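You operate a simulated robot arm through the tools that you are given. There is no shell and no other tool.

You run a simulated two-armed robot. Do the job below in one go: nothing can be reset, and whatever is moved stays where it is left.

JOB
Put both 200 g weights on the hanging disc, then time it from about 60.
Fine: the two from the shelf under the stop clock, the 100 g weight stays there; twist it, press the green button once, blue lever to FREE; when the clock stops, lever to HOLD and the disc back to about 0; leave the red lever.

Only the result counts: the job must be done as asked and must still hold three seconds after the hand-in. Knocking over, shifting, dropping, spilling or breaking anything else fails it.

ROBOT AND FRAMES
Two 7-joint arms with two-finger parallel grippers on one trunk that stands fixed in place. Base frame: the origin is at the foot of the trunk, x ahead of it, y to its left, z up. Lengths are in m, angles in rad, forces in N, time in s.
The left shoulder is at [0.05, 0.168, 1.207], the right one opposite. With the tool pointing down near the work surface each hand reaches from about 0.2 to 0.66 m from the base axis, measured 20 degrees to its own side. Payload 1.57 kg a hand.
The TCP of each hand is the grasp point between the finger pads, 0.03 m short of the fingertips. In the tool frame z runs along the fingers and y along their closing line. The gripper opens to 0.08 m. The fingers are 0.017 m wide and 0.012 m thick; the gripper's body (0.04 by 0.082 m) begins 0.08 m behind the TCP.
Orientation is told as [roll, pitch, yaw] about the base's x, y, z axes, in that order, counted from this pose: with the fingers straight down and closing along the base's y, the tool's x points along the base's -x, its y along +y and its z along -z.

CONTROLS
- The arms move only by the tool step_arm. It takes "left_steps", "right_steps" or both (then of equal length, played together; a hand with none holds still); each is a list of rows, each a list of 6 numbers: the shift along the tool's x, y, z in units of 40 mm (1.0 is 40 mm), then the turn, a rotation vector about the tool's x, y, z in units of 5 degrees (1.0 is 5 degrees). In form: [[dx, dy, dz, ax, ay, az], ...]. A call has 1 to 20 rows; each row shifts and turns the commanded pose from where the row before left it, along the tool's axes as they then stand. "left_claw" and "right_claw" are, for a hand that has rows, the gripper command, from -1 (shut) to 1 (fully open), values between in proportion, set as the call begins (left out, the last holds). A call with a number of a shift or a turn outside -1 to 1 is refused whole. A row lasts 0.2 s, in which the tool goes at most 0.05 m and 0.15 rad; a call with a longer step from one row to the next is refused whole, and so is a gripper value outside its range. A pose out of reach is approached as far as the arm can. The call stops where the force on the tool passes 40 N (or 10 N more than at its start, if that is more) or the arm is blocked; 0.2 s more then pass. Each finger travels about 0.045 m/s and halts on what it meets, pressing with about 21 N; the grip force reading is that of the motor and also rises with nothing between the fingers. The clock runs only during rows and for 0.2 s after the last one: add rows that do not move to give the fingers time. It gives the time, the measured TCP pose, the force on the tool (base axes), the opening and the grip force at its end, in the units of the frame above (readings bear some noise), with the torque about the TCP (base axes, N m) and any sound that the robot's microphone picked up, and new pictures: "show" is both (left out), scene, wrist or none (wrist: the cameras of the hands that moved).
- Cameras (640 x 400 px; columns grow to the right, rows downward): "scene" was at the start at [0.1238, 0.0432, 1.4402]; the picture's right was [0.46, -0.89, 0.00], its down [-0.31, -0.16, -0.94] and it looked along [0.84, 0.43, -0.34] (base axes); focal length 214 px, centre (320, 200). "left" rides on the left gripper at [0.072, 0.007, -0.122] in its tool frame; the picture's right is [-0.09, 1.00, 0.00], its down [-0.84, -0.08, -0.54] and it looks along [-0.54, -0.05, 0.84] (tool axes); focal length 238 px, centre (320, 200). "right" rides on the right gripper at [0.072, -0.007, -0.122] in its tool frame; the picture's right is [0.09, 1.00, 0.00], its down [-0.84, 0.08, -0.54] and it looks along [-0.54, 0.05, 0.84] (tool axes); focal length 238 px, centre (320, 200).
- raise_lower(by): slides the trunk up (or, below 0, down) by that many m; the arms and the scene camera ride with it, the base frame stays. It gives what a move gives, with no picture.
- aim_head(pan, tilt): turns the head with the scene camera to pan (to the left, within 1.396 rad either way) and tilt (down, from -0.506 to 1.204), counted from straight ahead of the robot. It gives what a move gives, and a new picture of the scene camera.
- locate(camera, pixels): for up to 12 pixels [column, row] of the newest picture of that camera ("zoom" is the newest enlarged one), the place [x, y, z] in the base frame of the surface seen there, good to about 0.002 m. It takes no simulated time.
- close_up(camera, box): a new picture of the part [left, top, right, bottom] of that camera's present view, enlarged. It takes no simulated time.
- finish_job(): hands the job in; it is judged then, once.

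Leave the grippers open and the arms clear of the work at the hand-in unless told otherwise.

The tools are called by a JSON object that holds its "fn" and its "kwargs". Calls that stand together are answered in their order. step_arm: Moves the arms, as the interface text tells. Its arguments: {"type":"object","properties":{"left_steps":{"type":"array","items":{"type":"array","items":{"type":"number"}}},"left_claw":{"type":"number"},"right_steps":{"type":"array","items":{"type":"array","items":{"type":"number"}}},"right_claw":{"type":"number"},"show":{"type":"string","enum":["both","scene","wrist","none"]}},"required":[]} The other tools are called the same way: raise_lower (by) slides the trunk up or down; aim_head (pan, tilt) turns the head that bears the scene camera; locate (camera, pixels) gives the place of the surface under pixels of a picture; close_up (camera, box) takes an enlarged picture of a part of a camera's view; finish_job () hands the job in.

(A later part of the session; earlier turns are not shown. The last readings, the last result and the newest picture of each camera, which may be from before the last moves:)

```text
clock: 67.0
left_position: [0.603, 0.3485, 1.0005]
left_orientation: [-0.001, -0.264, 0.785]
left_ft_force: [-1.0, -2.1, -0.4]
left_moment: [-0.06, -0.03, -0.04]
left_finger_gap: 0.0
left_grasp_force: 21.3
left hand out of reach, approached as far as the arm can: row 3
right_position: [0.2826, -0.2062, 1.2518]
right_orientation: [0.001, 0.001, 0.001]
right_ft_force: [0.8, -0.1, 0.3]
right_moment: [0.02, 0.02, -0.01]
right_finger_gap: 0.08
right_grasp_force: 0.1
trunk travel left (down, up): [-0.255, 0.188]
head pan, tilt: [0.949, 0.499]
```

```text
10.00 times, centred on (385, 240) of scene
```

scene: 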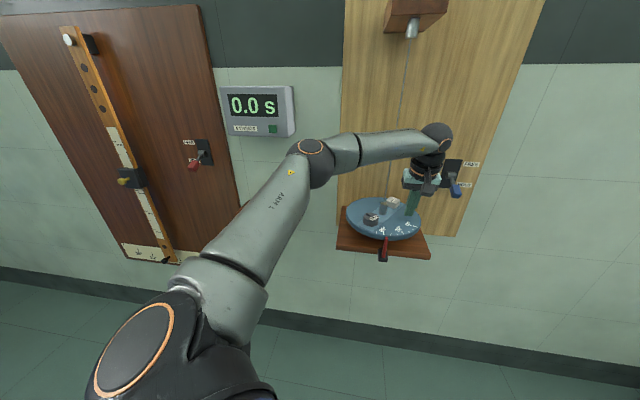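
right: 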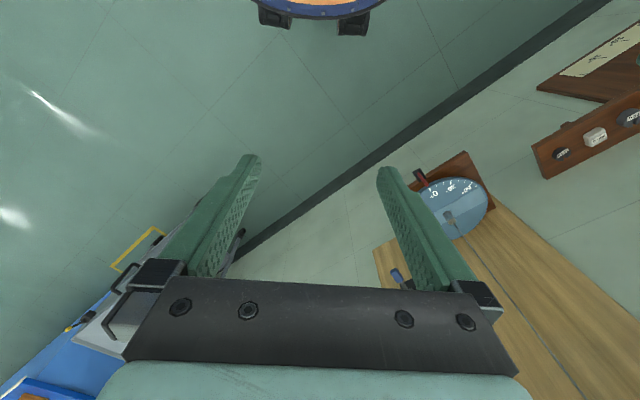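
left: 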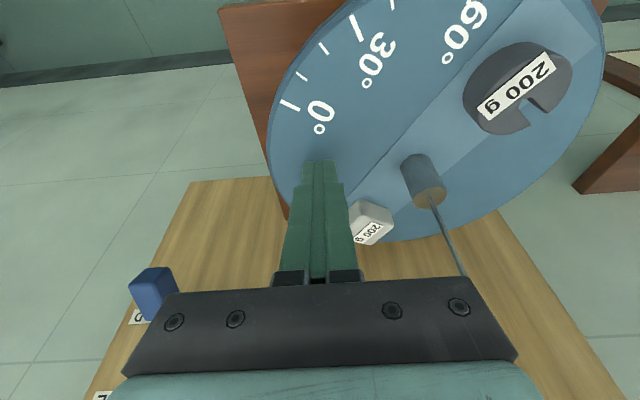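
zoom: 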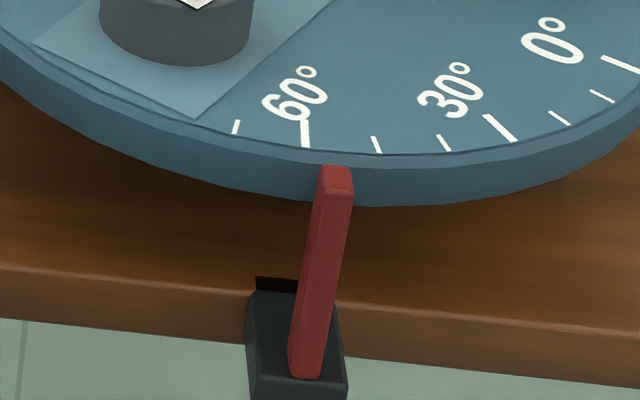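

The reading is about 56°, and the arm just ran out of reach with this upright pose. I'll tilt 10° more, which regains reach and nudges the knob the last few degrees.

{"fn": "step_arm", "kwargs": {"left_steps": [[0, 0, 0, 0, -1, 0], [0, 0, 0, 0, -1, 0], [0, 0, 0, 0, 0, 0]], "show": "both"}}

{"fn": "close_up", "kwargs": {"camera": "scene", "box": [330, 170, 440, 260]}}

{"fn": "close_up", "kwargs": {"camera": "scene", "box": [365, 220, 405, 260]}}

```text
clock: 67.8
left_position: [0.6032, 0.3504, 0.9991]
left_orientation: [0.0, -0.438, 0.788]
left_ft_force: [-2.2, -1.1, -4.6]
left_moment: [-0.05, 0.13, -0.02]
left_finger_gap: 0.0001
left_grasp_force: 21.2
right_position: [0.2827, -0.2058, 1.2521]
right_orientation: [0.001, -0.001, -0.001]
right_ft_force: [-0.4, -0.6, 0.9]
right_moment: [-0.02, -0.01, -0.04]
right_finger_gap: 0.0799
right_grasp_force: 0.1
trunk travel left (down, up): [-0.255, 0.188]
head pan, tilt: [0.949, 0.499]
```

scene: 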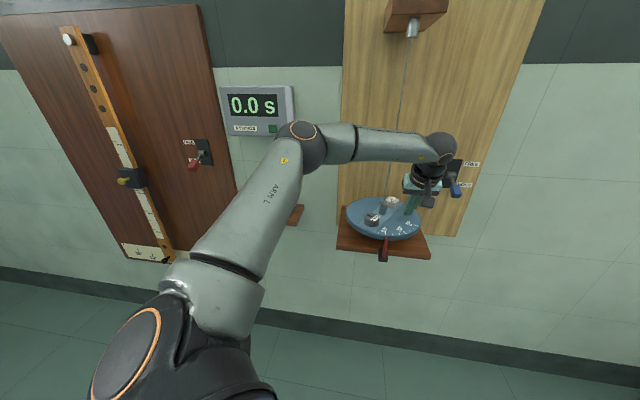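
left: 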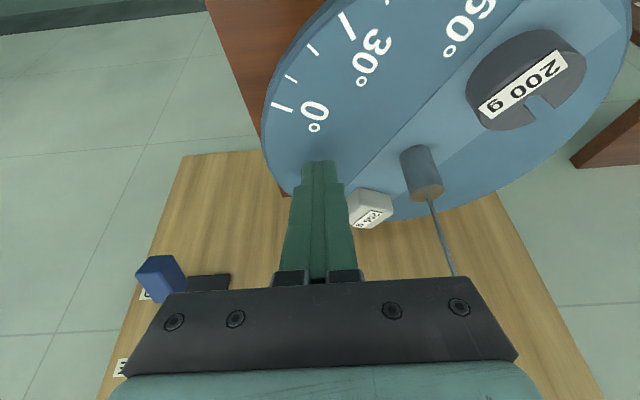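

```text
4.44 times, centred on (385, 215) of scene
```

zoom: 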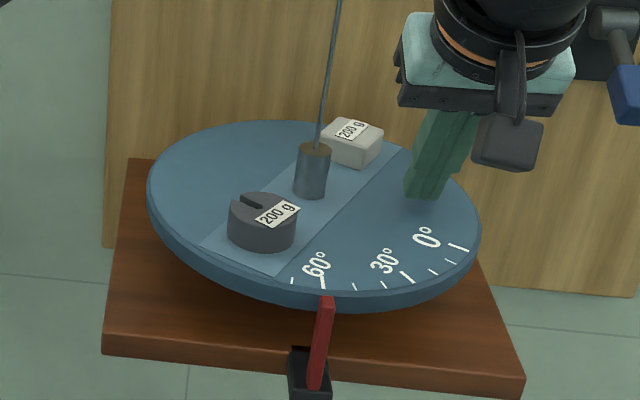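

```text
10.00 times, centred on (385, 240) of scene
```

zoom: 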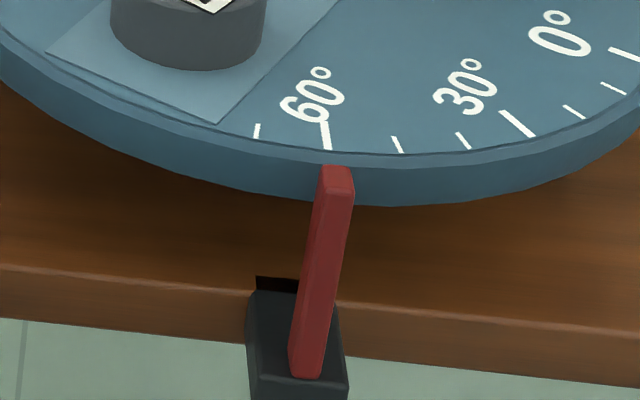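

The 60 mark is now at the pointer, reading about 59°. I'll back the fingers straight off the knob towards the robot, then lift away.

{"fn": "step_arm", "kwargs": {"left_steps": [[0.226, 0, -0.105, 0, 0, 0], [0.226, 0, -0.105, 0, 0, 0], [0.226, 0, -0.105, 0, 0, 0], [-0.2, 0, -0.6, 0, 0, 0], [-0.2, 0, -0.6, 0, 0, 0], [-0.2, 0, -0.6, 0, 0, 0], [0, 0, -0.8, 0, 0, 0], [0, 0, -0.8, 0, 0, 0]], "show": "both"}}

{"fn": "close_up", "kwargs": {"camera": "scene", "box": [330, 170, 440, 260]}}

{"fn": "close_up", "kwargs": {"camera": "scene", "box": [365, 220, 405, 260]}}

```text
clock: 69.6
left_position: [0.5585, 0.3018, 1.1328]
left_orientation: [0.0, -0.436, 0.785]
left_ft_force: [0.3, 0.3, 0.9]
left_moment: [-0.01, 0.06, -0.03]
left_finger_gap: 0.0
left_grasp_force: 20.6
right_position: [0.2825, -0.2059, 1.253]
right_orientation: [-0.002, 0.001, 0.0]
right_ft_force: [-1.2, -0.8, -0.3]
right_moment: [-0.01, 0.02, -0.02]
right_finger_gap: 0.08
right_grasp_force: 0.0
trunk travel left (down, up): [-0.255, 0.188]
head pan, tilt: [0.949, 0.499]
```

scene: 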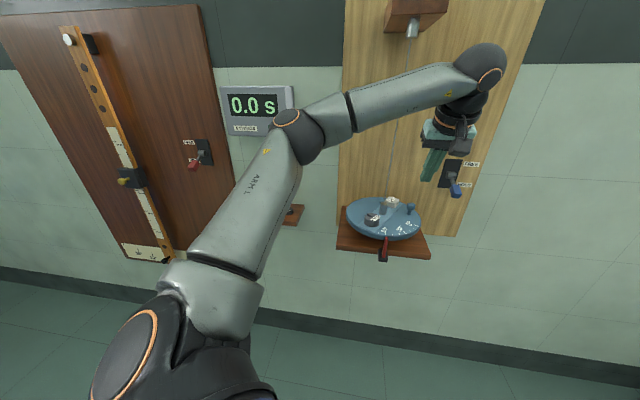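
left: 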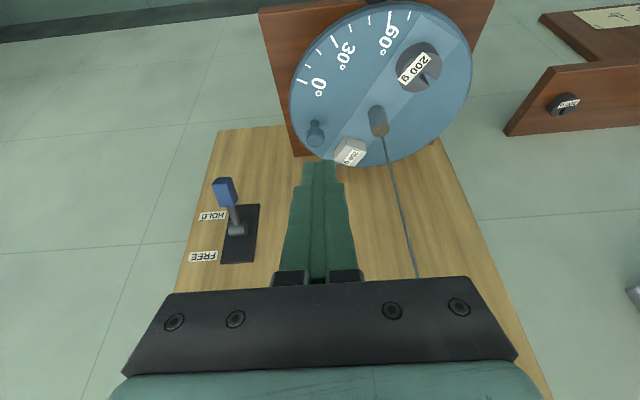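

```text
4.44 times, centred on (385, 215) of scene
```

zoom: 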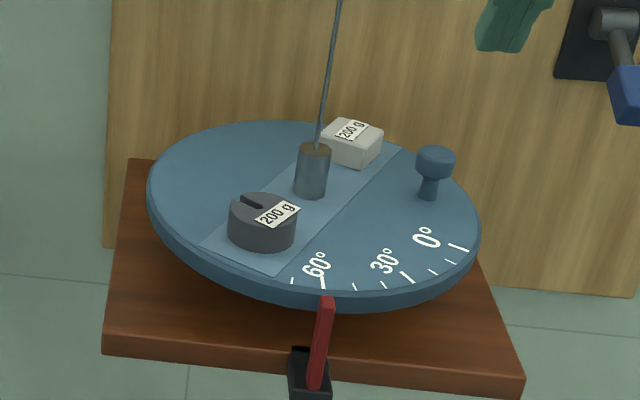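

```text
10.00 times, centred on (385, 240) of scene
```

zoom: 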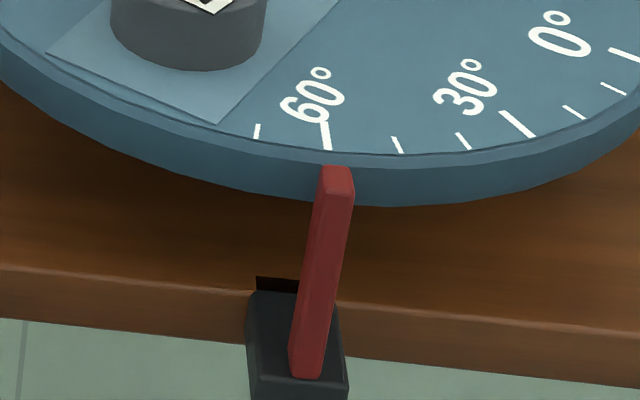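

The disc holds at about 59° with both weights in place. Next is the green button. I'll retreat and move left, then level the hand so the fingertips point at the wall.

{"fn": "step_arm", "kwargs": {"left_steps": [[0.327, 0.833, -0.153, 0, 0, 0], [0.327, 0.833, -0.153, 0, 0, 0], [0.327, 0.833, -0.153, 0, 0, 0], [0.327, 0.833, -0.153, 0, 0, 0], [0.327, 0.833, -0.153, 0, 0, 0], [0.327, 0.833, -0.153, 0, 0, 0], [0.327, 0.833, -0.153, 0, 0, 0], [0.327, 0.833, -0.153, 0, 0, 0], [0.327, 0.833, -0.153, 0, 0, 0]], "show": "scene"}}

{"fn": "step_arm", "kwargs": {"left_steps": [[0, 0.26, 0, 0, -1, 0], [0, 0.26, 0, 0, -1, 0], [0, 0.26, 0, 0, -1, 0], [0, 0.26, 0, 0, -1, 0], [0, 0.26, 0, 0, -1, 0], [0, 0.26, 0, 0, -1, 0], [0, 0.26, 0, 0, -1, 0], [0, 0.26, 0, 0, -1, 0], [0, 0.26, 0, 0, -1, 0], [0, 0.26, 0, 0, -1, 0], [0, 0.26, 0, 0, -1, 0], [0, 0, 0, 0, -1, 0]], "show": "both"}}

```text
clock: 71.6
left_position: [0.2517, 0.4203, 1.1324]
left_orientation: [0.002, -0.436, 0.783]
left_ft_force: [-1.0, -0.3, 0.2]
left_moment: [0.0, -0.01, -0.03]
left_finger_gap: 0.0
left_grasp_force: 21.1
right_position: [0.2806, -0.2062, 1.2531]
right_orientation: [0.0, 0.002, 0.001]
right_ft_force: [-0.5, -0.2, -0.7]
right_moment: [0.01, 0.0, 0.02]
right_finger_gap: 0.0802
right_grasp_force: 0.1
trunk travel left (down, up): [-0.255, 0.188]
head pan, tilt: [0.949, 0.499]
```

scene: 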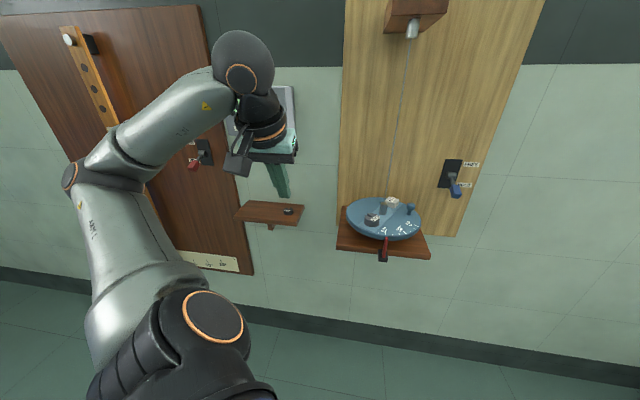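

```text
clock: 74.2
left_position: [0.1737, 0.5576, 1.1935]
left_orientation: [0.007, -1.484, 0.78]
left_ft_force: [0.9, 0.8, 0.4]
left_moment: [0.0, -0.04, -0.02]
left_finger_gap: 0.0
left_grasp_force: 21.0
left hand out of reach, approached as far as the arm can: row 6, 7, 8, 9, 10, 11, 12
right_position: [0.2804, -0.2063, 1.2521]
right_orientation: [0.001, -0.001, 0.001]
right_ft_force: [-0.2, -0.5, -0.1]
right_moment: [-0.04, 0.0, 0.01]
right_finger_gap: 0.0801
right_grasp_force: 0.1
trunk travel left (down, up): [-0.255, 0.188]
head pan, tilt: [0.949, 0.499]
```

scene: 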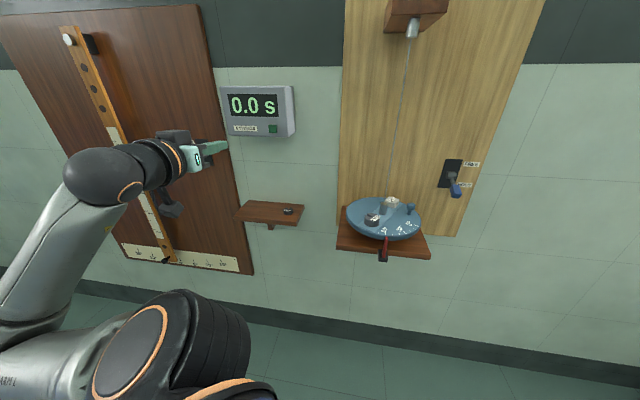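
left: 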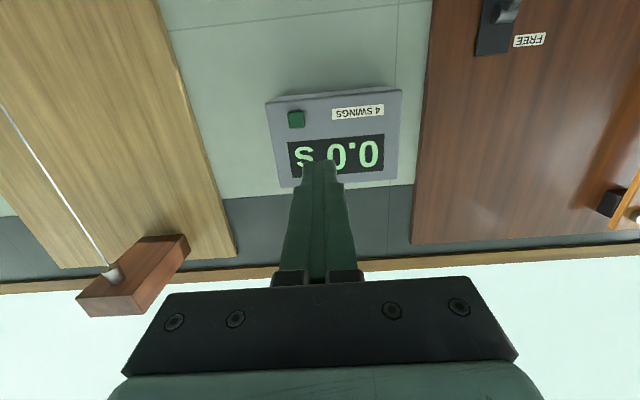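

The arm couldn't fold in that far, so the hand ended slightly off the command: (N 0.517, T −0.272, z 1.194). The button is at (296,119) in the wrist view. I'll move only 10 cm forward, then check where I am.

{"fn": "step_arm", "kwargs": {"left_steps": [[-0.314, 0, 0.83, 0, 0, 0], [-0.314, 0, 0.83, 0, 0, 0], [-0.314, 0, 0.83, 0, 0, 0], [0, 0, 0, 0, 0, 0], [0, 0, 0, 0, 0, 0]], "show": "both"}}

```text
clock: 75.4
left_position: [0.2477, 0.6302, 1.2222]
left_orientation: [-0.001, -1.484, 0.787]
left_ft_force: [-0.5, -0.6, 0.1]
left_moment: [0.0, -0.02, 0.01]
left_finger_gap: 0.0
left_grasp_force: 21.4
right_position: [0.2829, -0.2069, 1.2528]
right_orientation: [-0.002, 0.0, 0.001]
right_ft_force: [-0.3, 0.2, 0.1]
right_moment: [0.01, 0.02, -0.04]
right_finger_gap: 0.0801
right_grasp_force: 0.0
trunk travel left (down, up): [-0.255, 0.188]
head pan, tilt: [0.949, 0.499]
```

scene: 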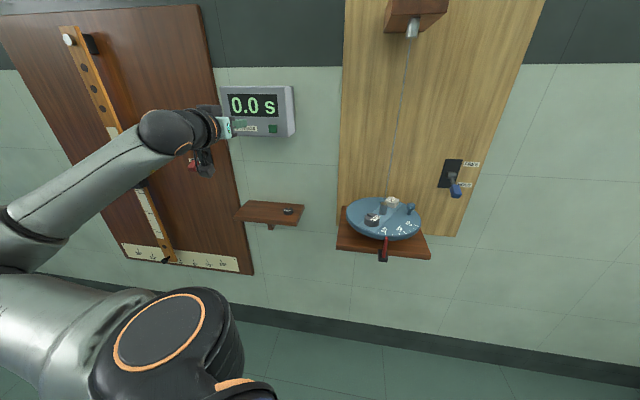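
left: 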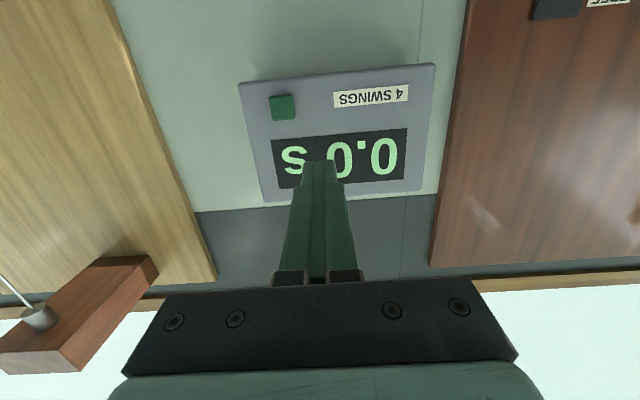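

The hand is at N 0.621, T −0.271, z 1.222. I'll move to directly in front of the button, with the tips about 27 mm short of it.

{"fn": "step_arm", "kwargs": {"left_steps": [[0.217, -0.311, 0.597, 0, 0, 0], [0.217, -0.311, 0.597, 0, 0, 0], [0.217, -0.311, 0.597, 0, 0, 0], [0, 0, 0, 0, 0, 0]], "show": "both"}}

{"fn": "close_up", "kwargs": {"camera": "left", "box": [220, 60, 460, 220]}}

{"fn": "close_up", "kwargs": {"camera": "scene", "box": [200, 70, 310, 160]}}

```text
clock: 76.4
left_position: [0.3224, 0.6547, 1.1881]
left_orientation: [-0.006, -1.483, 0.79]
left_ft_force: [0.1, -0.2, 0.6]
left_moment: [-0.03, -0.02, -0.01]
left_finger_gap: 0.0
left_grasp_force: 21.1
right_position: [0.2817, -0.2061, 1.2533]
right_orientation: [0.001, 0.0, 0.001]
right_ft_force: [0.3, 0.0, -0.1]
right_moment: [0.05, -0.01, 0.03]
right_finger_gap: 0.0801
right_grasp_force: 0.1
trunk travel left (down, up): [-0.255, 0.188]
head pan, tilt: [0.949, 0.499]
```

scene: 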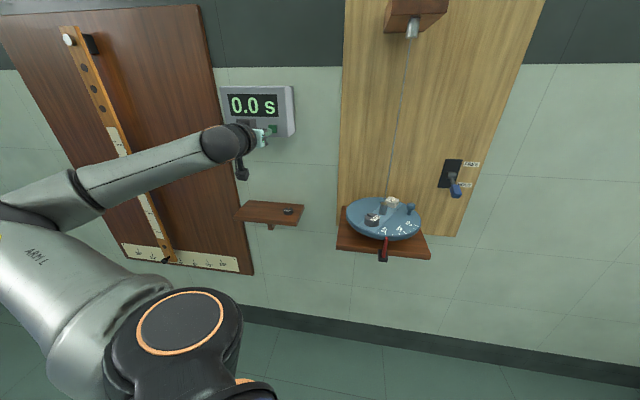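
left: 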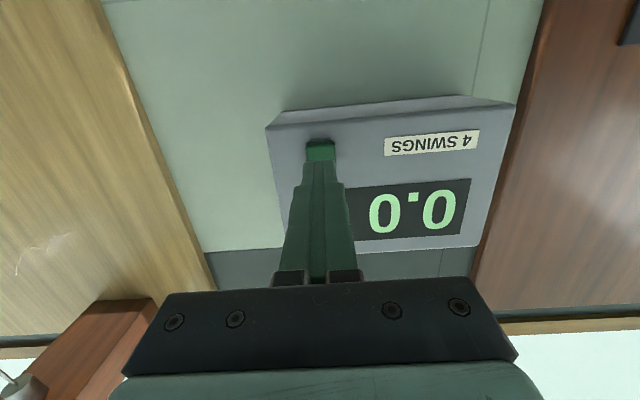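

```text
2.50 times, centred on (340, 140) of left
```

zoom: 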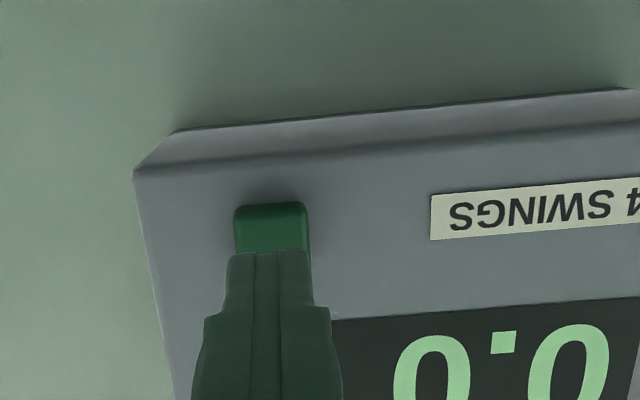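

```text
4.44 times, centred on (255, 115) of scene
```

zoom: 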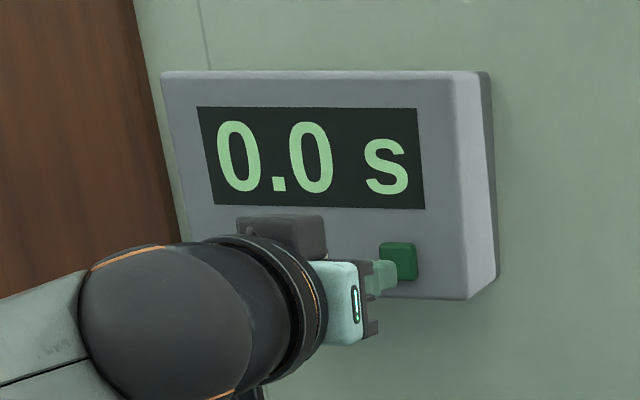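

The fingertips are in line with the button, with the tip at about z 1.185 against the button centre at 1.188. I'll advance 24 mm to just short of it.

{"fn": "step_arm", "kwargs": {"left_steps": [[-0.04, -0.01, 0.3, 0, 0, 0], [-0.04, -0.01, 0.3, 0, 0, 0], [0, 0, 0, 0, 0, 0]], "show": "scene"}}

{"fn": "close_up", "kwargs": {"camera": "scene", "box": [200, 70, 310, 160]}}

```text
clock: 77.2
left_position: [0.3393, 0.6689, 1.1888]
left_orientation: [0.001, -1.483, 0.788]
left_ft_force: [-0.7, -0.4, -0.8]
left_moment: [0.03, 0.01, -0.02]
left_finger_gap: 0.0001
left_grasp_force: 21.3
right_position: [0.2822, -0.2058, 1.2523]
right_orientation: [0.0, 0.0, 0.0]
right_ft_force: [0.6, 0.4, -0.2]
right_moment: [0.0, 0.01, 0.01]
right_finger_gap: 0.08
right_grasp_force: 0.1
trunk travel left (down, up): [-0.255, 0.188]
head pan, tilt: [0.949, 0.499]
```

scene: 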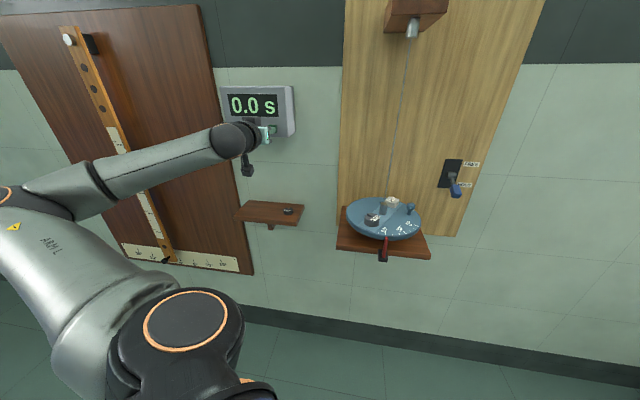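

```text
4.44 times, centred on (255, 115) of scene
```

zoom: 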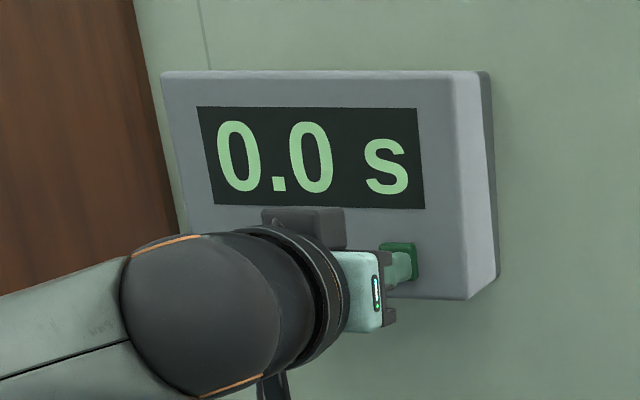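

The tips are about 5 mm from the button. I'll advance 6 mm in 2 mm rows and read the force.

{"fn": "step_arm", "kwargs": {"left_steps": [[-0.004, 0, 0.05, 0, 0, 0], [-0.004, 0, 0.05, 0, 0, 0], [-0.004, 0, 0.05, 0, 0, 0]], "show": "none"}}

{"fn": "close_up", "kwargs": {"camera": "scene", "box": [200, 70, 310, 160]}}

```text
clock: 78.0
left_position: [0.3427, 0.6742, 1.1898]
left_orientation: [0.001, -1.482, 0.787]
left_ft_force: [-1.5, -0.9, 0.0]
left_moment: [0.01, -0.01, -0.03]
left_finger_gap: 0.0003
left_grasp_force: 20.5
right_position: [0.2809, -0.2065, 1.2518]
right_orientation: [0.0, 0.001, -0.001]
right_ft_force: [-0.1, -1.3, 0.0]
right_moment: [0.0, -0.02, 0.03]
right_finger_gap: 0.0798
right_grasp_force: 0.0
trunk travel left (down, up): [-0.255, 0.188]
head pan, tilt: [0.949, 0.499]
heard: click
```

```text
4.44 times, centred on (255, 115) of scene
```

zoom: 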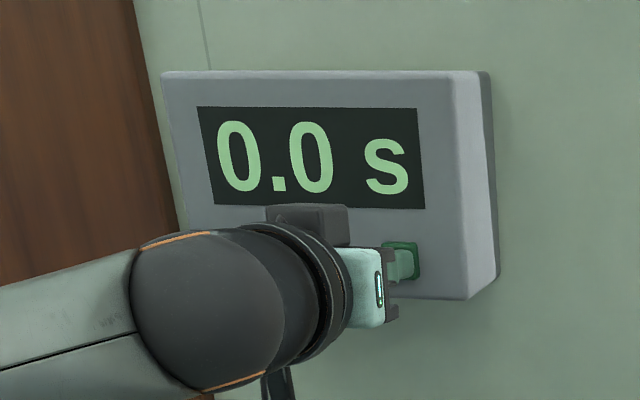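

A click was heard and the button is pressed. I'll withdraw straight back at once so it is pressed only once.

{"fn": "step_arm", "kwargs": {"left_steps": [[0.063, 0, -0.716, 0, 0, 0], [0.063, 0, -0.716, 0, 0, 0], [0.063, 0, -0.716, 0, 0, 0], [0.063, 0, -0.716, 0, 0, 0]], "show": "scene"}}

{"fn": "close_up", "kwargs": {"camera": "scene", "box": [200, 70, 310, 160]}}

```text
clock: 79.0
left_position: [0.2622, 0.5912, 1.1906]
left_orientation: [-0.012, -1.484, 0.798]
left_ft_force: [-0.1, 0.2, -0.1]
left_moment: [0.01, -0.01, -0.01]
left_finger_gap: 0.0004
left_grasp_force: 21.4
right_position: [0.2825, -0.2059, 1.252]
right_orientation: [-0.001, -0.001, 0.0]
right_ft_force: [0.0, 1.4, -0.9]
right_moment: [-0.01, 0.0, 0.03]
right_finger_gap: 0.08
right_grasp_force: 0.1
trunk travel left (down, up): [-0.255, 0.188]
head pan, tilt: [0.949, 0.499]
```

scene: 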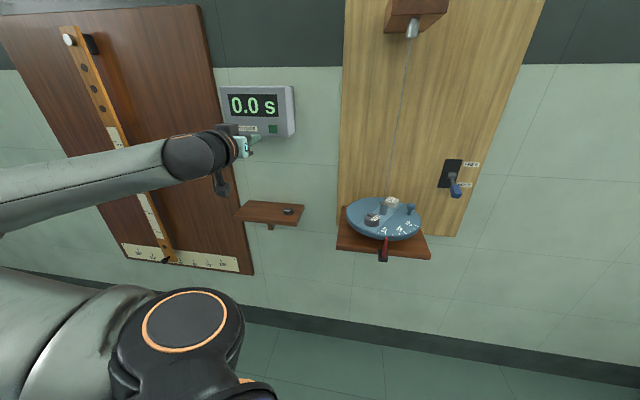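

```text
4.44 times, centred on (255, 115) of scene
```

zoom: 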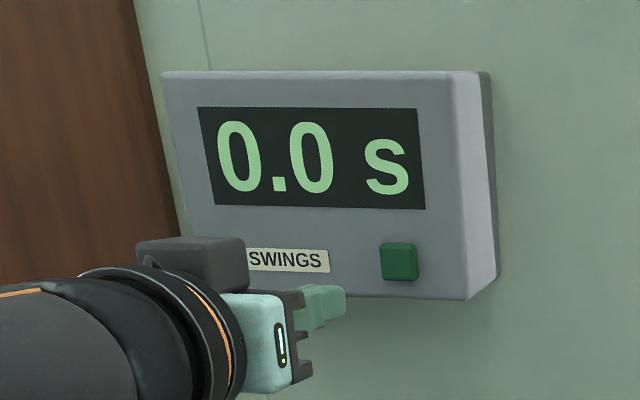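

The button has popped out, and the clock shows 0.0, presumably waiting for the swing. I'll carry the hand right at this height to in front of the blue lever, with the fingertips staying about 6 cm clear of the wire.

{"fn": "step_arm", "kwargs": {"left_steps": [[0, -0.858, 0, 0, 0, 0], [0, -0.858, 0, 0, 0, 0], [0, -0.858, 0, 0, 0, 0], [0, -0.858, 0, 0, 0, 0], [0, -0.858, 0, 0, 0, 0], [0, -0.858, 0, 0, 0, 0], [0, -0.858, 0, 0, 0, 0], [0, -0.858, 0, 0, 0, 0], [0, 0, 0, 0, 0, 0]], "show": "both"}}

```text
clock: 81.0
left_position: [0.4572, 0.3977, 1.1885]
left_orientation: [-0.008, -1.482, 0.795]
left_ft_force: [-0.1, 0.3, -0.2]
left_moment: [0.02, 0.01, 0.03]
left_finger_gap: 0.0
left_grasp_force: 20.9
right_position: [0.2824, -0.2064, 1.2522]
right_orientation: [0.0, 0.0, -0.001]
right_ft_force: [-0.2, -0.4, -0.4]
right_moment: [0.0, 0.03, -0.01]
right_finger_gap: 0.08
right_grasp_force: 0.1
trunk travel left (down, up): [-0.255, 0.188]
head pan, tilt: [0.949, 0.499]
```

scene: 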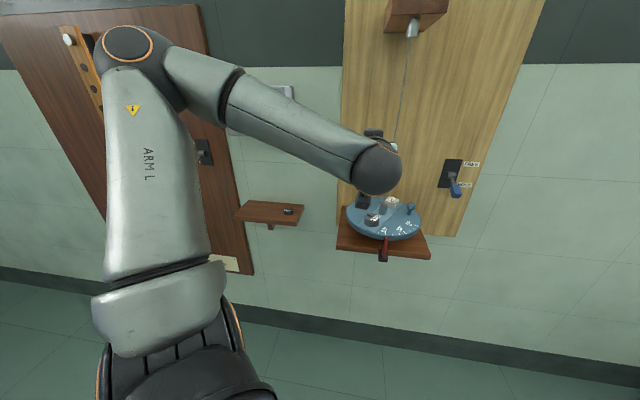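
left: 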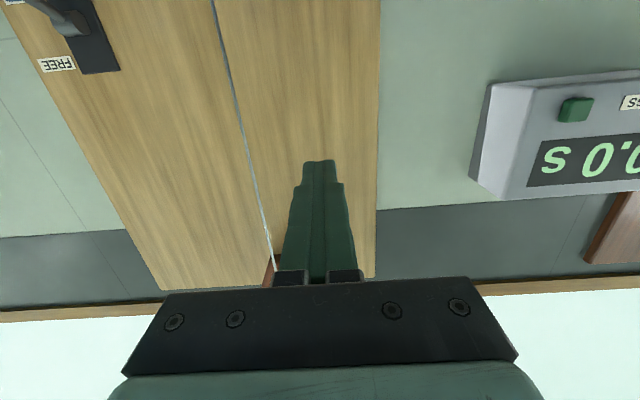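

The wire is well beyond the tips, so I'll continue the same distance to the right.

{"fn": "step_arm", "kwargs": {"left_steps": [[0, -0.858, 0, 0, 0, 0], [0, -0.858, 0, 0, 0, 0], [0, -0.858, 0, 0, 0, 0], [0, -0.858, 0, 0, 0, 0], [0, -0.858, 0, 0, 0, 0], [0, -0.858, 0, 0, 0, 0], [0, -0.858, 0, 0, 0, 0], [0, -0.858, 0, 0, 0, 0], [0, 0, 0, 0, 0, 0]], "show": "both"}}

```text
clock: 83.0
left_position: [0.5875, 0.2854, 1.1857]
left_orientation: [-0.001, -1.484, 0.788]
left_ft_force: [-0.2, 0.2, 0.9]
left_moment: [0.02, 0.0, -0.02]
left_finger_gap: 0.0002
left_grasp_force: 21.2
left hand out of reach, approached as far as the arm can: row 6, 7, 8
right_position: [0.2828, -0.2065, 1.2529]
right_orientation: [0.002, 0.0, 0.001]
right_ft_force: [0.0, 0.3, 0.2]
right_moment: [0.02, -0.02, -0.03]
right_finger_gap: 0.08
right_grasp_force: 0.1
trunk travel left (down, up): [-0.255, 0.188]
head pan, tilt: [0.949, 0.499]
```

scene: 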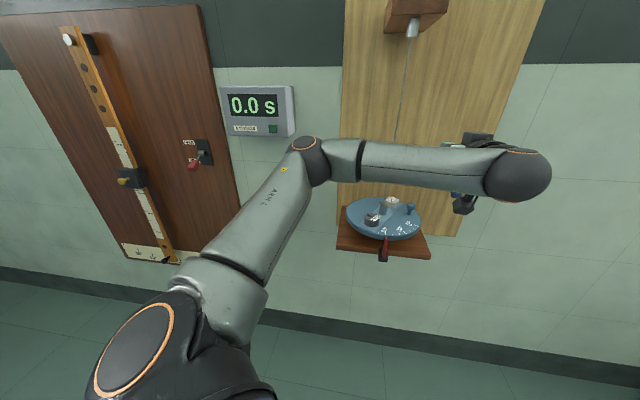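
left: 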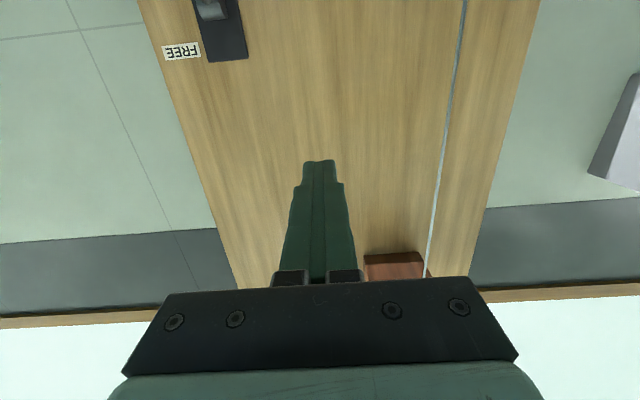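

That orientation reaches its limit at T 0.21. I'll turn the hand 15° so it points more along the arm (yaw 30°), then lower it towards a spot in front of and just below the lever handle.

{"fn": "step_arm", "kwargs": {"left_steps": [[0, 0, 0, 0.996, 0, 0.087], [0, 0, 0, 0.996, 0, 0.087], [0, 0, 0, 0.996, 0, 0.087], [0, -0.4, 0, 0, 0, 0], [0, -0.4, 0, 0, 0, 0], [0, 0, 0, 0, 0, 0]], "show": "both"}}

```text
clock: 84.4
left_position: [0.6083, 0.2568, 1.1866]
left_orientation: [-0.009, -1.484, 0.532]
left_ft_force: [0.0, -0.3, 0.5]
left_moment: [-0.03, -0.03, 0.02]
left_finger_gap: 0.0004
left_grasp_force: 20.9
right_position: [0.2825, -0.2057, 1.2524]
right_orientation: [0.0, 0.001, 0.0]
right_ft_force: [-0.5, -0.4, -1.3]
right_moment: [0.03, -0.01, 0.0]
right_finger_gap: 0.0802
right_grasp_force: 0.0
trunk travel left (down, up): [-0.255, 0.188]
head pan, tilt: [0.949, 0.499]
```

scene: 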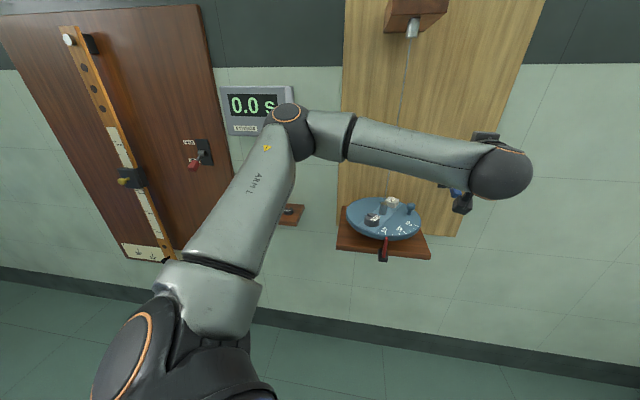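
left: 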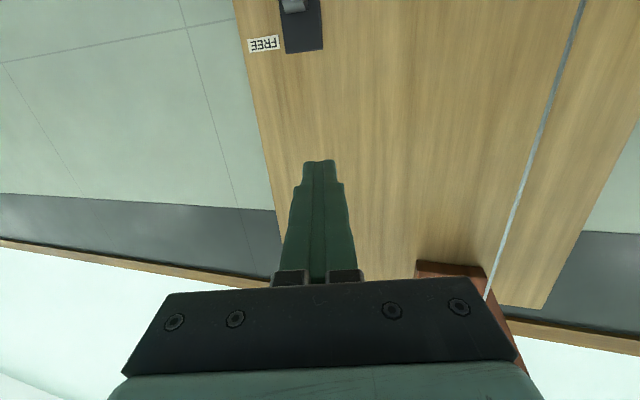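

That pose is reached cleanly. I'll descend to just in front of and below the lever handle.

{"fn": "step_arm", "kwargs": {"left_steps": [[0.86, -0.125, 0.282, 0, 0, 0], [0.86, -0.125, 0.282, 0, 0, 0], [0.86, -0.125, 0.282, 0, 0, 0], [0.86, -0.125, 0.282, 0, 0, 0], [0.86, -0.125, 0.282, 0, 0, 0], [0.86, -0.125, 0.282, 0, 0, 0], [0, 0, 0, 0, 0, 0]], "show": "both"}}

{"fn": "close_up", "kwargs": {"camera": "scene", "box": [340, 140, 480, 260]}}

```text
clock: 86.0
left_position: [0.6291, 0.3033, 1.004]
left_orientation: [-0.008, -1.484, 0.532]
left_ft_force: [0.4, 0.4, -0.3]
left_moment: [0.03, 0.03, 0.02]
left_finger_gap: 0.0001
left_grasp_force: 21.1
left hand out of reach, approached as far as the arm can: row 3, 4, 5, 6
right_position: [0.2818, -0.2067, 1.2538]
right_orientation: [0.0, 0.0, -0.001]
right_ft_force: [0.0, -0.3, 0.4]
right_moment: [0.03, -0.01, 0.01]
right_finger_gap: 0.08
right_grasp_force: 0.0
trunk travel left (down, up): [-0.255, 0.188]
head pan, tilt: [0.949, 0.499]
```

scene: 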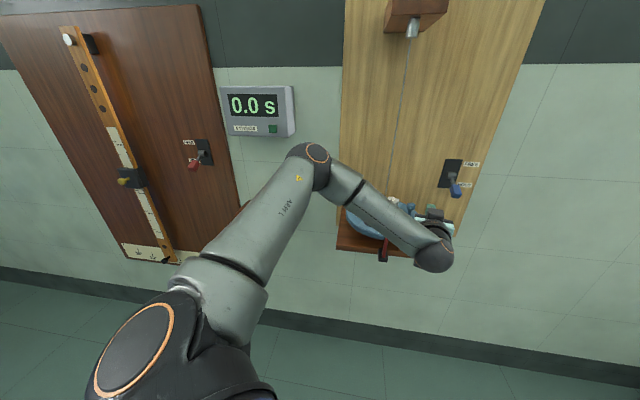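
left: 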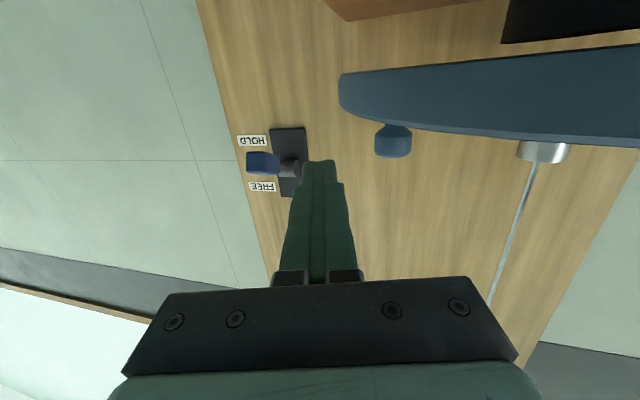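

```text
3.33 times, centred on (410, 200) of scene
```

zoom: 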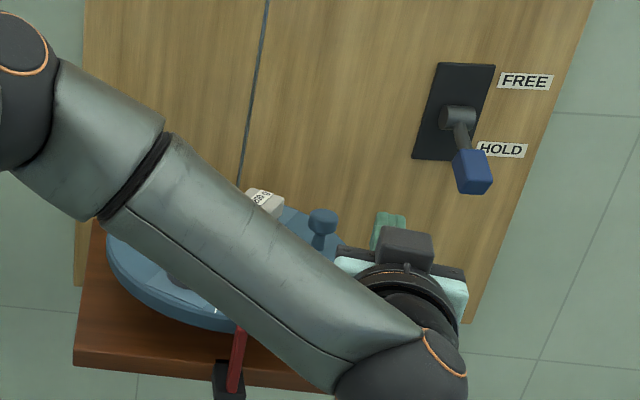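

The arm again stops short at (N 0.659, T 0.230, z 1.004), so a level hand is awkward here. I'll raise it clear and tilt it down to about 65°, which suits the forearm direction better.

{"fn": "step_arm", "kwargs": {"left_steps": [[-0.83, 0, -0.073, 0, 0, 0], [-0.83, 0, -0.073, 0, 0, 0], [-0.83, 0, -0.073, 0, 0, 0], [0, 0, 0, 0, 1, 0], [0, 0, 0, 0, 1, 0], [0, 0, 0, 0, 1, 0], [0, 0, 0, 0, 1, 0], [0, 0, 0, 0.9, 0, 0.42], [0, 0, 0, 0, 0, 0]], "show": "both"}}

```text
clock: 88.0
left_position: [0.6277, 0.3033, 1.1037]
left_orientation: [0.001, -1.134, 0.436]
left_ft_force: [0.6, 0.5, -0.1]
left_moment: [0.01, -0.02, 0.01]
left_finger_gap: 0.0
left_grasp_force: 21.4
right_position: [0.2819, -0.2067, 1.2528]
right_orientation: [0.0, 0.001, -0.002]
right_ft_force: [1.2, 0.0, 0.9]
right_moment: [-0.02, -0.02, 0.01]
right_finger_gap: 0.0801
right_grasp_force: 0.1
trunk travel left (down, up): [-0.255, 0.188]
head pan, tilt: [0.949, 0.499]
```

scene: 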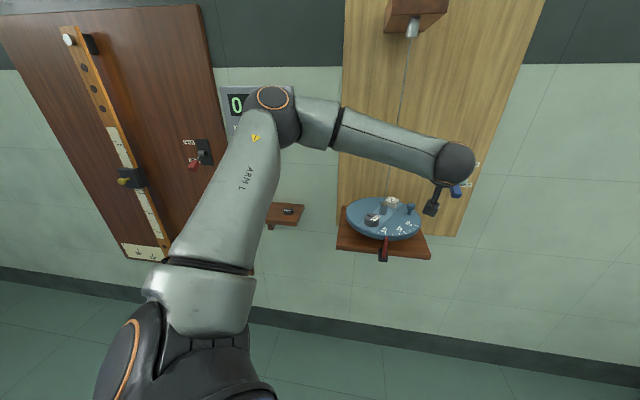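
left: 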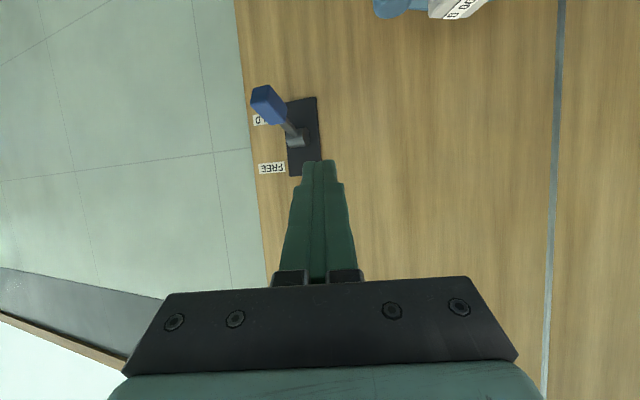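

The pose was reached with 65° tilt and 25° yaw. The lever handle shows at (268,103). I'll measure it from here.

{"fn": "close_up", "kwargs": {"camera": "left", "box": [220, 60, 360, 200]}}

```text
2.86 times, centred on (290, 130) of left
```

zoom: 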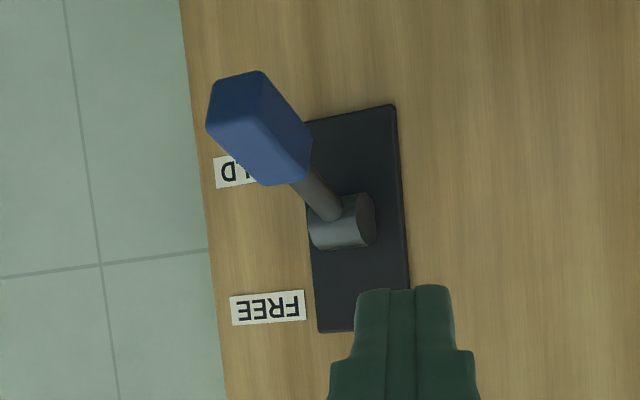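

{"fn": "locate", "kwargs": {"camera": "zoom", "pixels": [[212, 85], [262, 75], [210, 125], [250, 118], [230, 100], [308, 135], [265, 180], [300, 175], [320, 195], [340, 225], [315, 135], [400, 280]]}}

```text
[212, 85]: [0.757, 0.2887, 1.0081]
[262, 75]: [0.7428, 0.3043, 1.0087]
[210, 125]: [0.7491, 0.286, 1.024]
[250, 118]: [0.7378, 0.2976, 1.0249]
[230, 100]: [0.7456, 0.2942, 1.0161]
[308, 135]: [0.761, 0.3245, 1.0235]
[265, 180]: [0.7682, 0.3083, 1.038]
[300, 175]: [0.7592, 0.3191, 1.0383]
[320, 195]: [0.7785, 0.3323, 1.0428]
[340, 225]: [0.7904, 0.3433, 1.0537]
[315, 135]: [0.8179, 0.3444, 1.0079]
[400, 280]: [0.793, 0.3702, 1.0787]
```

The handle's end face is centred at (N 0.735, T 0.319, z 1.016) and its lower edge is at z 1.008. I'll move to a pre-position in line with a spot just beneath it.

{"fn": "step_arm", "kwargs": {"left_steps": [[0.471, -0.45, 0.483, 0, 0, 0], [0.471, -0.45, 0.483, 0, 0, 0], [0.471, -0.45, 0.483, 0, 0, 0], [0, 0, 0, 0, 0, 0]], "show": "both"}}

{"fn": "close_up", "kwargs": {"camera": "left", "box": [220, 80, 420, 220]}}

{"fn": "close_up", "kwargs": {"camera": "scene", "box": [340, 140, 480, 260]}}

```text
clock: 89.0
left_position: [0.6701, 0.2735, 1.0314]
left_orientation: [-0.004, -1.134, 0.438]
left_ft_force: [-0.4, -0.5, 0.1]
left_moment: [0.03, 0.0, 0.01]
left_finger_gap: 0.0
left_grasp_force: 20.7
left hand out of reach, approached as far as the arm can: row 3
right_position: [0.2823, -0.2068, 1.252]
right_orientation: [0.0, 0.0, 0.002]
right_ft_force: [1.0, -0.7, 0.2]
right_moment: [0.01, 0.04, -0.01]
right_finger_gap: 0.0801
right_grasp_force: 0.1
trunk travel left (down, up): [-0.255, 0.188]
head pan, tilt: [0.949, 0.499]
```

scene: 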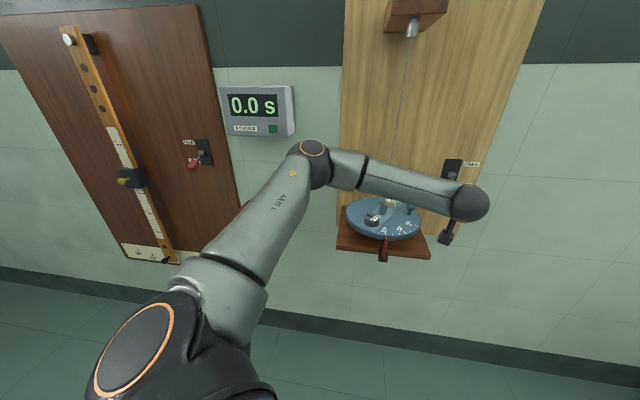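
left: 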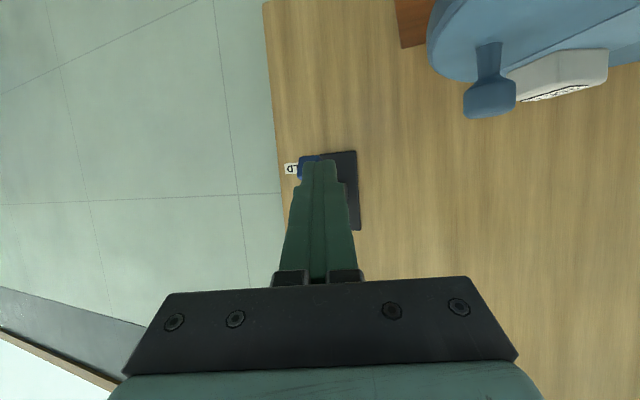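

```text
2.86 times, centred on (320, 150) of left
```

zoom: 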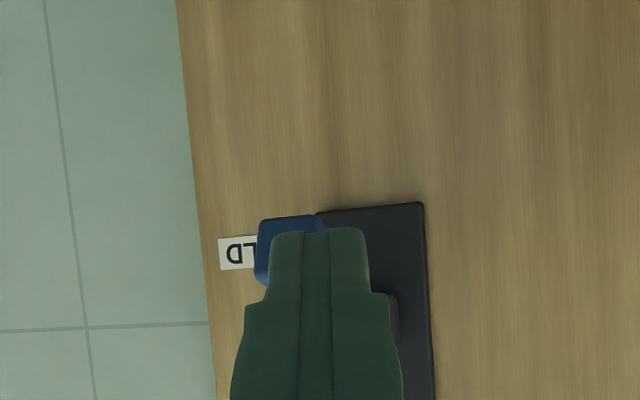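

```text
3.33 times, centred on (410, 200) of scene
```

zoom: 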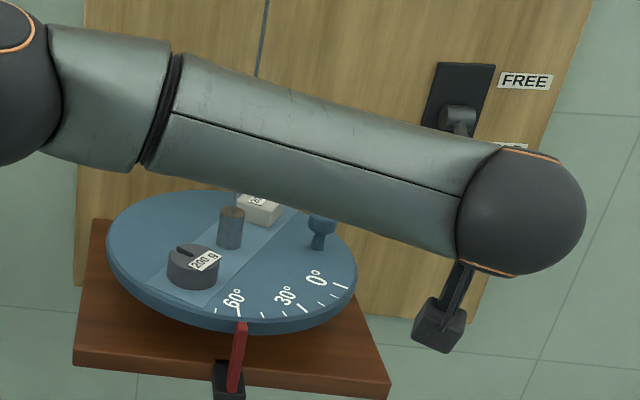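

The arm stopped about 1 cm short of the target. I'll locate the wrist and elbow to learn what limits the reach.

{"fn": "locate", "kwargs": {"camera": "zoom", "pixels": [[520, 205], [465, 190], [330, 170], [160, 110], [20, 60], [440, 320]]}}

{"fn": "locate", "kwargs": {"camera": "scene", "pixels": [[315, 150], [300, 165], [250, 220], [200, 270], [380, 180], [468, 203]]}}

```text
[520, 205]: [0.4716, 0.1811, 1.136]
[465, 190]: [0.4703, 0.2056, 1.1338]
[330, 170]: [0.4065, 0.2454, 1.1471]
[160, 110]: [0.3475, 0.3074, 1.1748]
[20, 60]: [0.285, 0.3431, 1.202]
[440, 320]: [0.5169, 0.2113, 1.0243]
```

```text
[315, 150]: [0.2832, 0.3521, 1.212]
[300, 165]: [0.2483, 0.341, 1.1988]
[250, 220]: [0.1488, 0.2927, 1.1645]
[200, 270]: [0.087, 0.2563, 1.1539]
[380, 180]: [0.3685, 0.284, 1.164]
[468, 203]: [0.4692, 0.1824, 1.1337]
```

The wrist isn't at full stretch, so a joint limit is probably what stops it. A more extended arm may be easier, so I'll test a point further forward and above the handle, with the tips passing over it.

{"fn": "step_arm", "kwargs": {"left_steps": [[-0.8, 0, -0.37, 0, 0, 0], [-0.31, -0.255, 0.4, 0, 0, 0], [-0.31, -0.255, 0.4, 0, 0, 0], [0, 0, 0, 0, 0, 0]], "show": "both"}}

```text
clock: 90.0
left_position: [0.6908, 0.289, 1.0762]
left_orientation: [-0.002, -1.135, 0.437]
left_ft_force: [-0.5, -0.5, -0.5]
left_moment: [0.02, -0.02, 0.02]
left_finger_gap: 0.0
left_grasp_force: 21.4
left hand out of reach, approached as far as the arm can: row 2, 3
right_position: [0.2816, -0.2059, 1.2528]
right_orientation: [-0.001, 0.0, 0.0]
right_ft_force: [0.3, -0.4, -1.2]
right_moment: [-0.01, 0.02, 0.0]
right_finger_gap: 0.0798
right_grasp_force: 0.1
trunk travel left (down, up): [-0.255, 0.188]
head pan, tilt: [0.949, 0.499]
```

scene: 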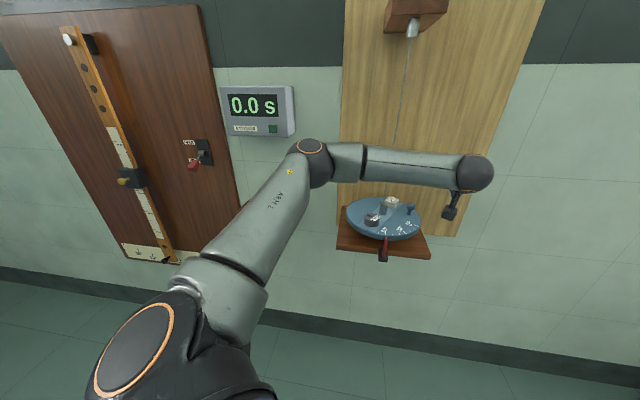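
left: 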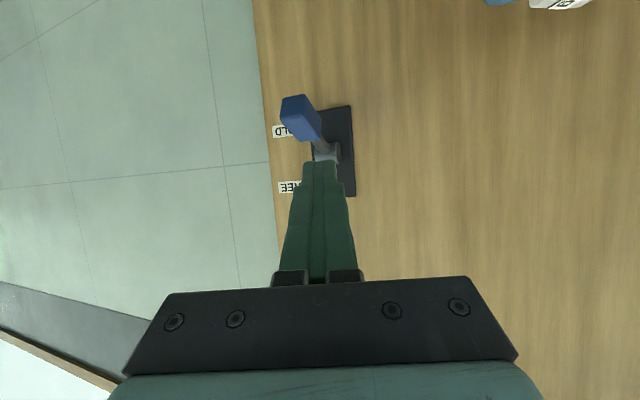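

The reach limit depends on the pointing direction. I'll use a different grasp: point the hand more straight ahead (yaw about 5°) and roll it 90° so the open fingers form a vertical fork above and below the handle. That also puts the camera on the right, away from the disc. First I'll back off and start turning.

{"fn": "step_arm", "kwargs": {"left_steps": [[0, 0.167, -0.833, 0, 0, 0], [0, 0.167, -0.833, 0, 0, 0], [0, 0.167, -0.833, 0, 0, 0], [0, 0, 0, 0.906, 0, 0.4226], [0, 0, 0, 0.906, 0, 0.4226], [0, 0, 0, 0.906, 0, 0.4226], [0, 0, 0, 0.906, 0, 0.4226], [0, 0, 0, 0, -1, 0], [0, 0, 0, 0, -1, 0], [0, 0, 0, 0, 0, 0]], "show": "both"}}

```text
clock: 92.2
left_position: [0.5985, 0.2684, 1.121]
left_orientation: [-0.004, -1.312, 0.088]
left_ft_force: [0.1, -0.1, -0.6]
left_moment: [0.02, -0.02, 0.02]
left_finger_gap: 0.0
left_grasp_force: 21.0
right_position: [0.2805, -0.206, 1.2531]
right_orientation: [0.001, -0.001, -0.001]
right_ft_force: [0.5, -0.2, 0.4]
right_moment: [0.0, -0.02, 0.0]
right_finger_gap: 0.0801
right_grasp_force: 0.0
trunk travel left (down, up): [-0.255, 0.188]
head pan, tilt: [0.949, 0.499]
```

scene: 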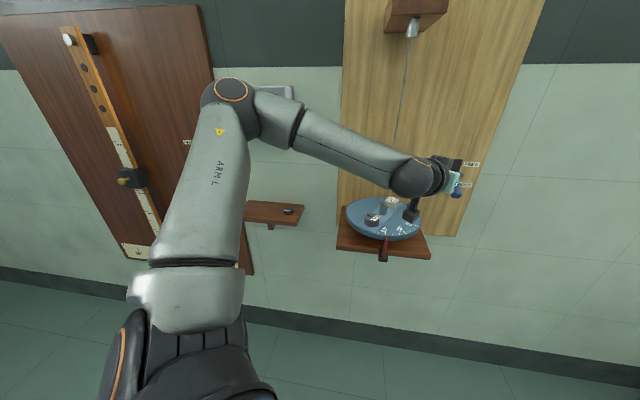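
left: 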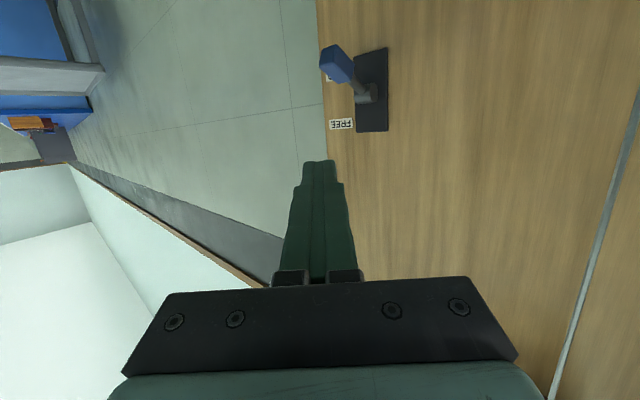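

The hand points nearly straight ahead and is well within reach. I'll roll it −90° about the finger axis, sweeping the camera out to the right, and open the fingers to 60 mm.

{"fn": "step_arm", "kwargs": {"left_steps": [[0, 0, 0, 0, 0, -1], [0, 0, 0, 0, 0, -1], [0, 0, 0, 0, 0, -1], [0, 0, 0, 0, 0, -1], [0, 0, 0, 0, 0, -1], [0, 0, 0, 0, 0, -1], [0, 0, 0, 0, 0, -1], [0, 0, 0, 0, 0, -1], [0, 0, 0, 0, 0, -1], [0, 0, 0, 0, 0, -1], [0, 0, 0, 0, 0, -1], [0, 0, 0, 0, 0, -1], [0, 0, 0, 0, 0, -1], [0, 0, 0, 0, 0, -1], [0, 0, 0, 0, 0, -1], [0, 0, 0, 0, 0, -1], [0, 0, 0, 0, 0, -1], [0, 0, 0, 0, 0, -1]], "left_claw": 0.5, "show": "both"}}

```text
clock: 96.0
left_position: [0.6003, 0.2688, 1.1197]
left_orientation: [-1.309, 0.002, 1.66]
left_ft_force: [-0.2, 0.9, -0.4]
left_moment: [0.0, 0.02, 0.04]
left_finger_gap: 0.06
left_grasp_force: 0.0
right_position: [0.2821, -0.2055, 1.2518]
right_orientation: [0.0, -0.002, 0.0]
right_ft_force: [0.4, 0.0, 0.8]
right_moment: [0.01, 0.0, 0.01]
right_finger_gap: 0.0801
right_grasp_force: 0.0
trunk travel left (down, up): [-0.255, 0.188]
head pan, tilt: [0.949, 0.499]
```

scene: 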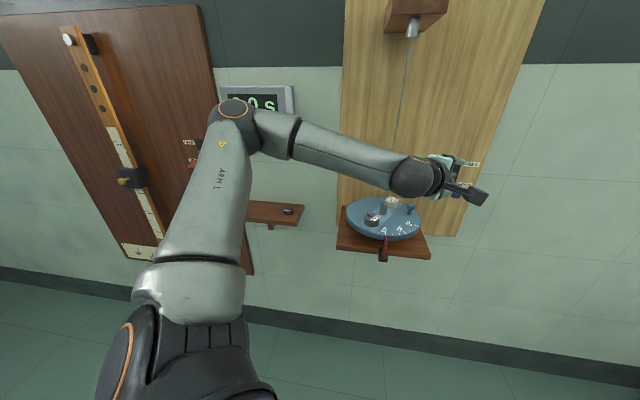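
left: 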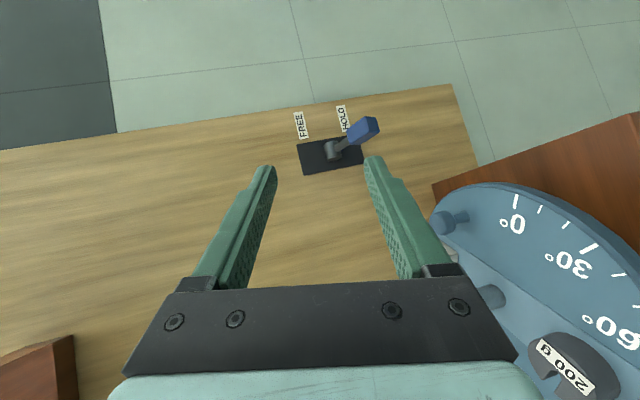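

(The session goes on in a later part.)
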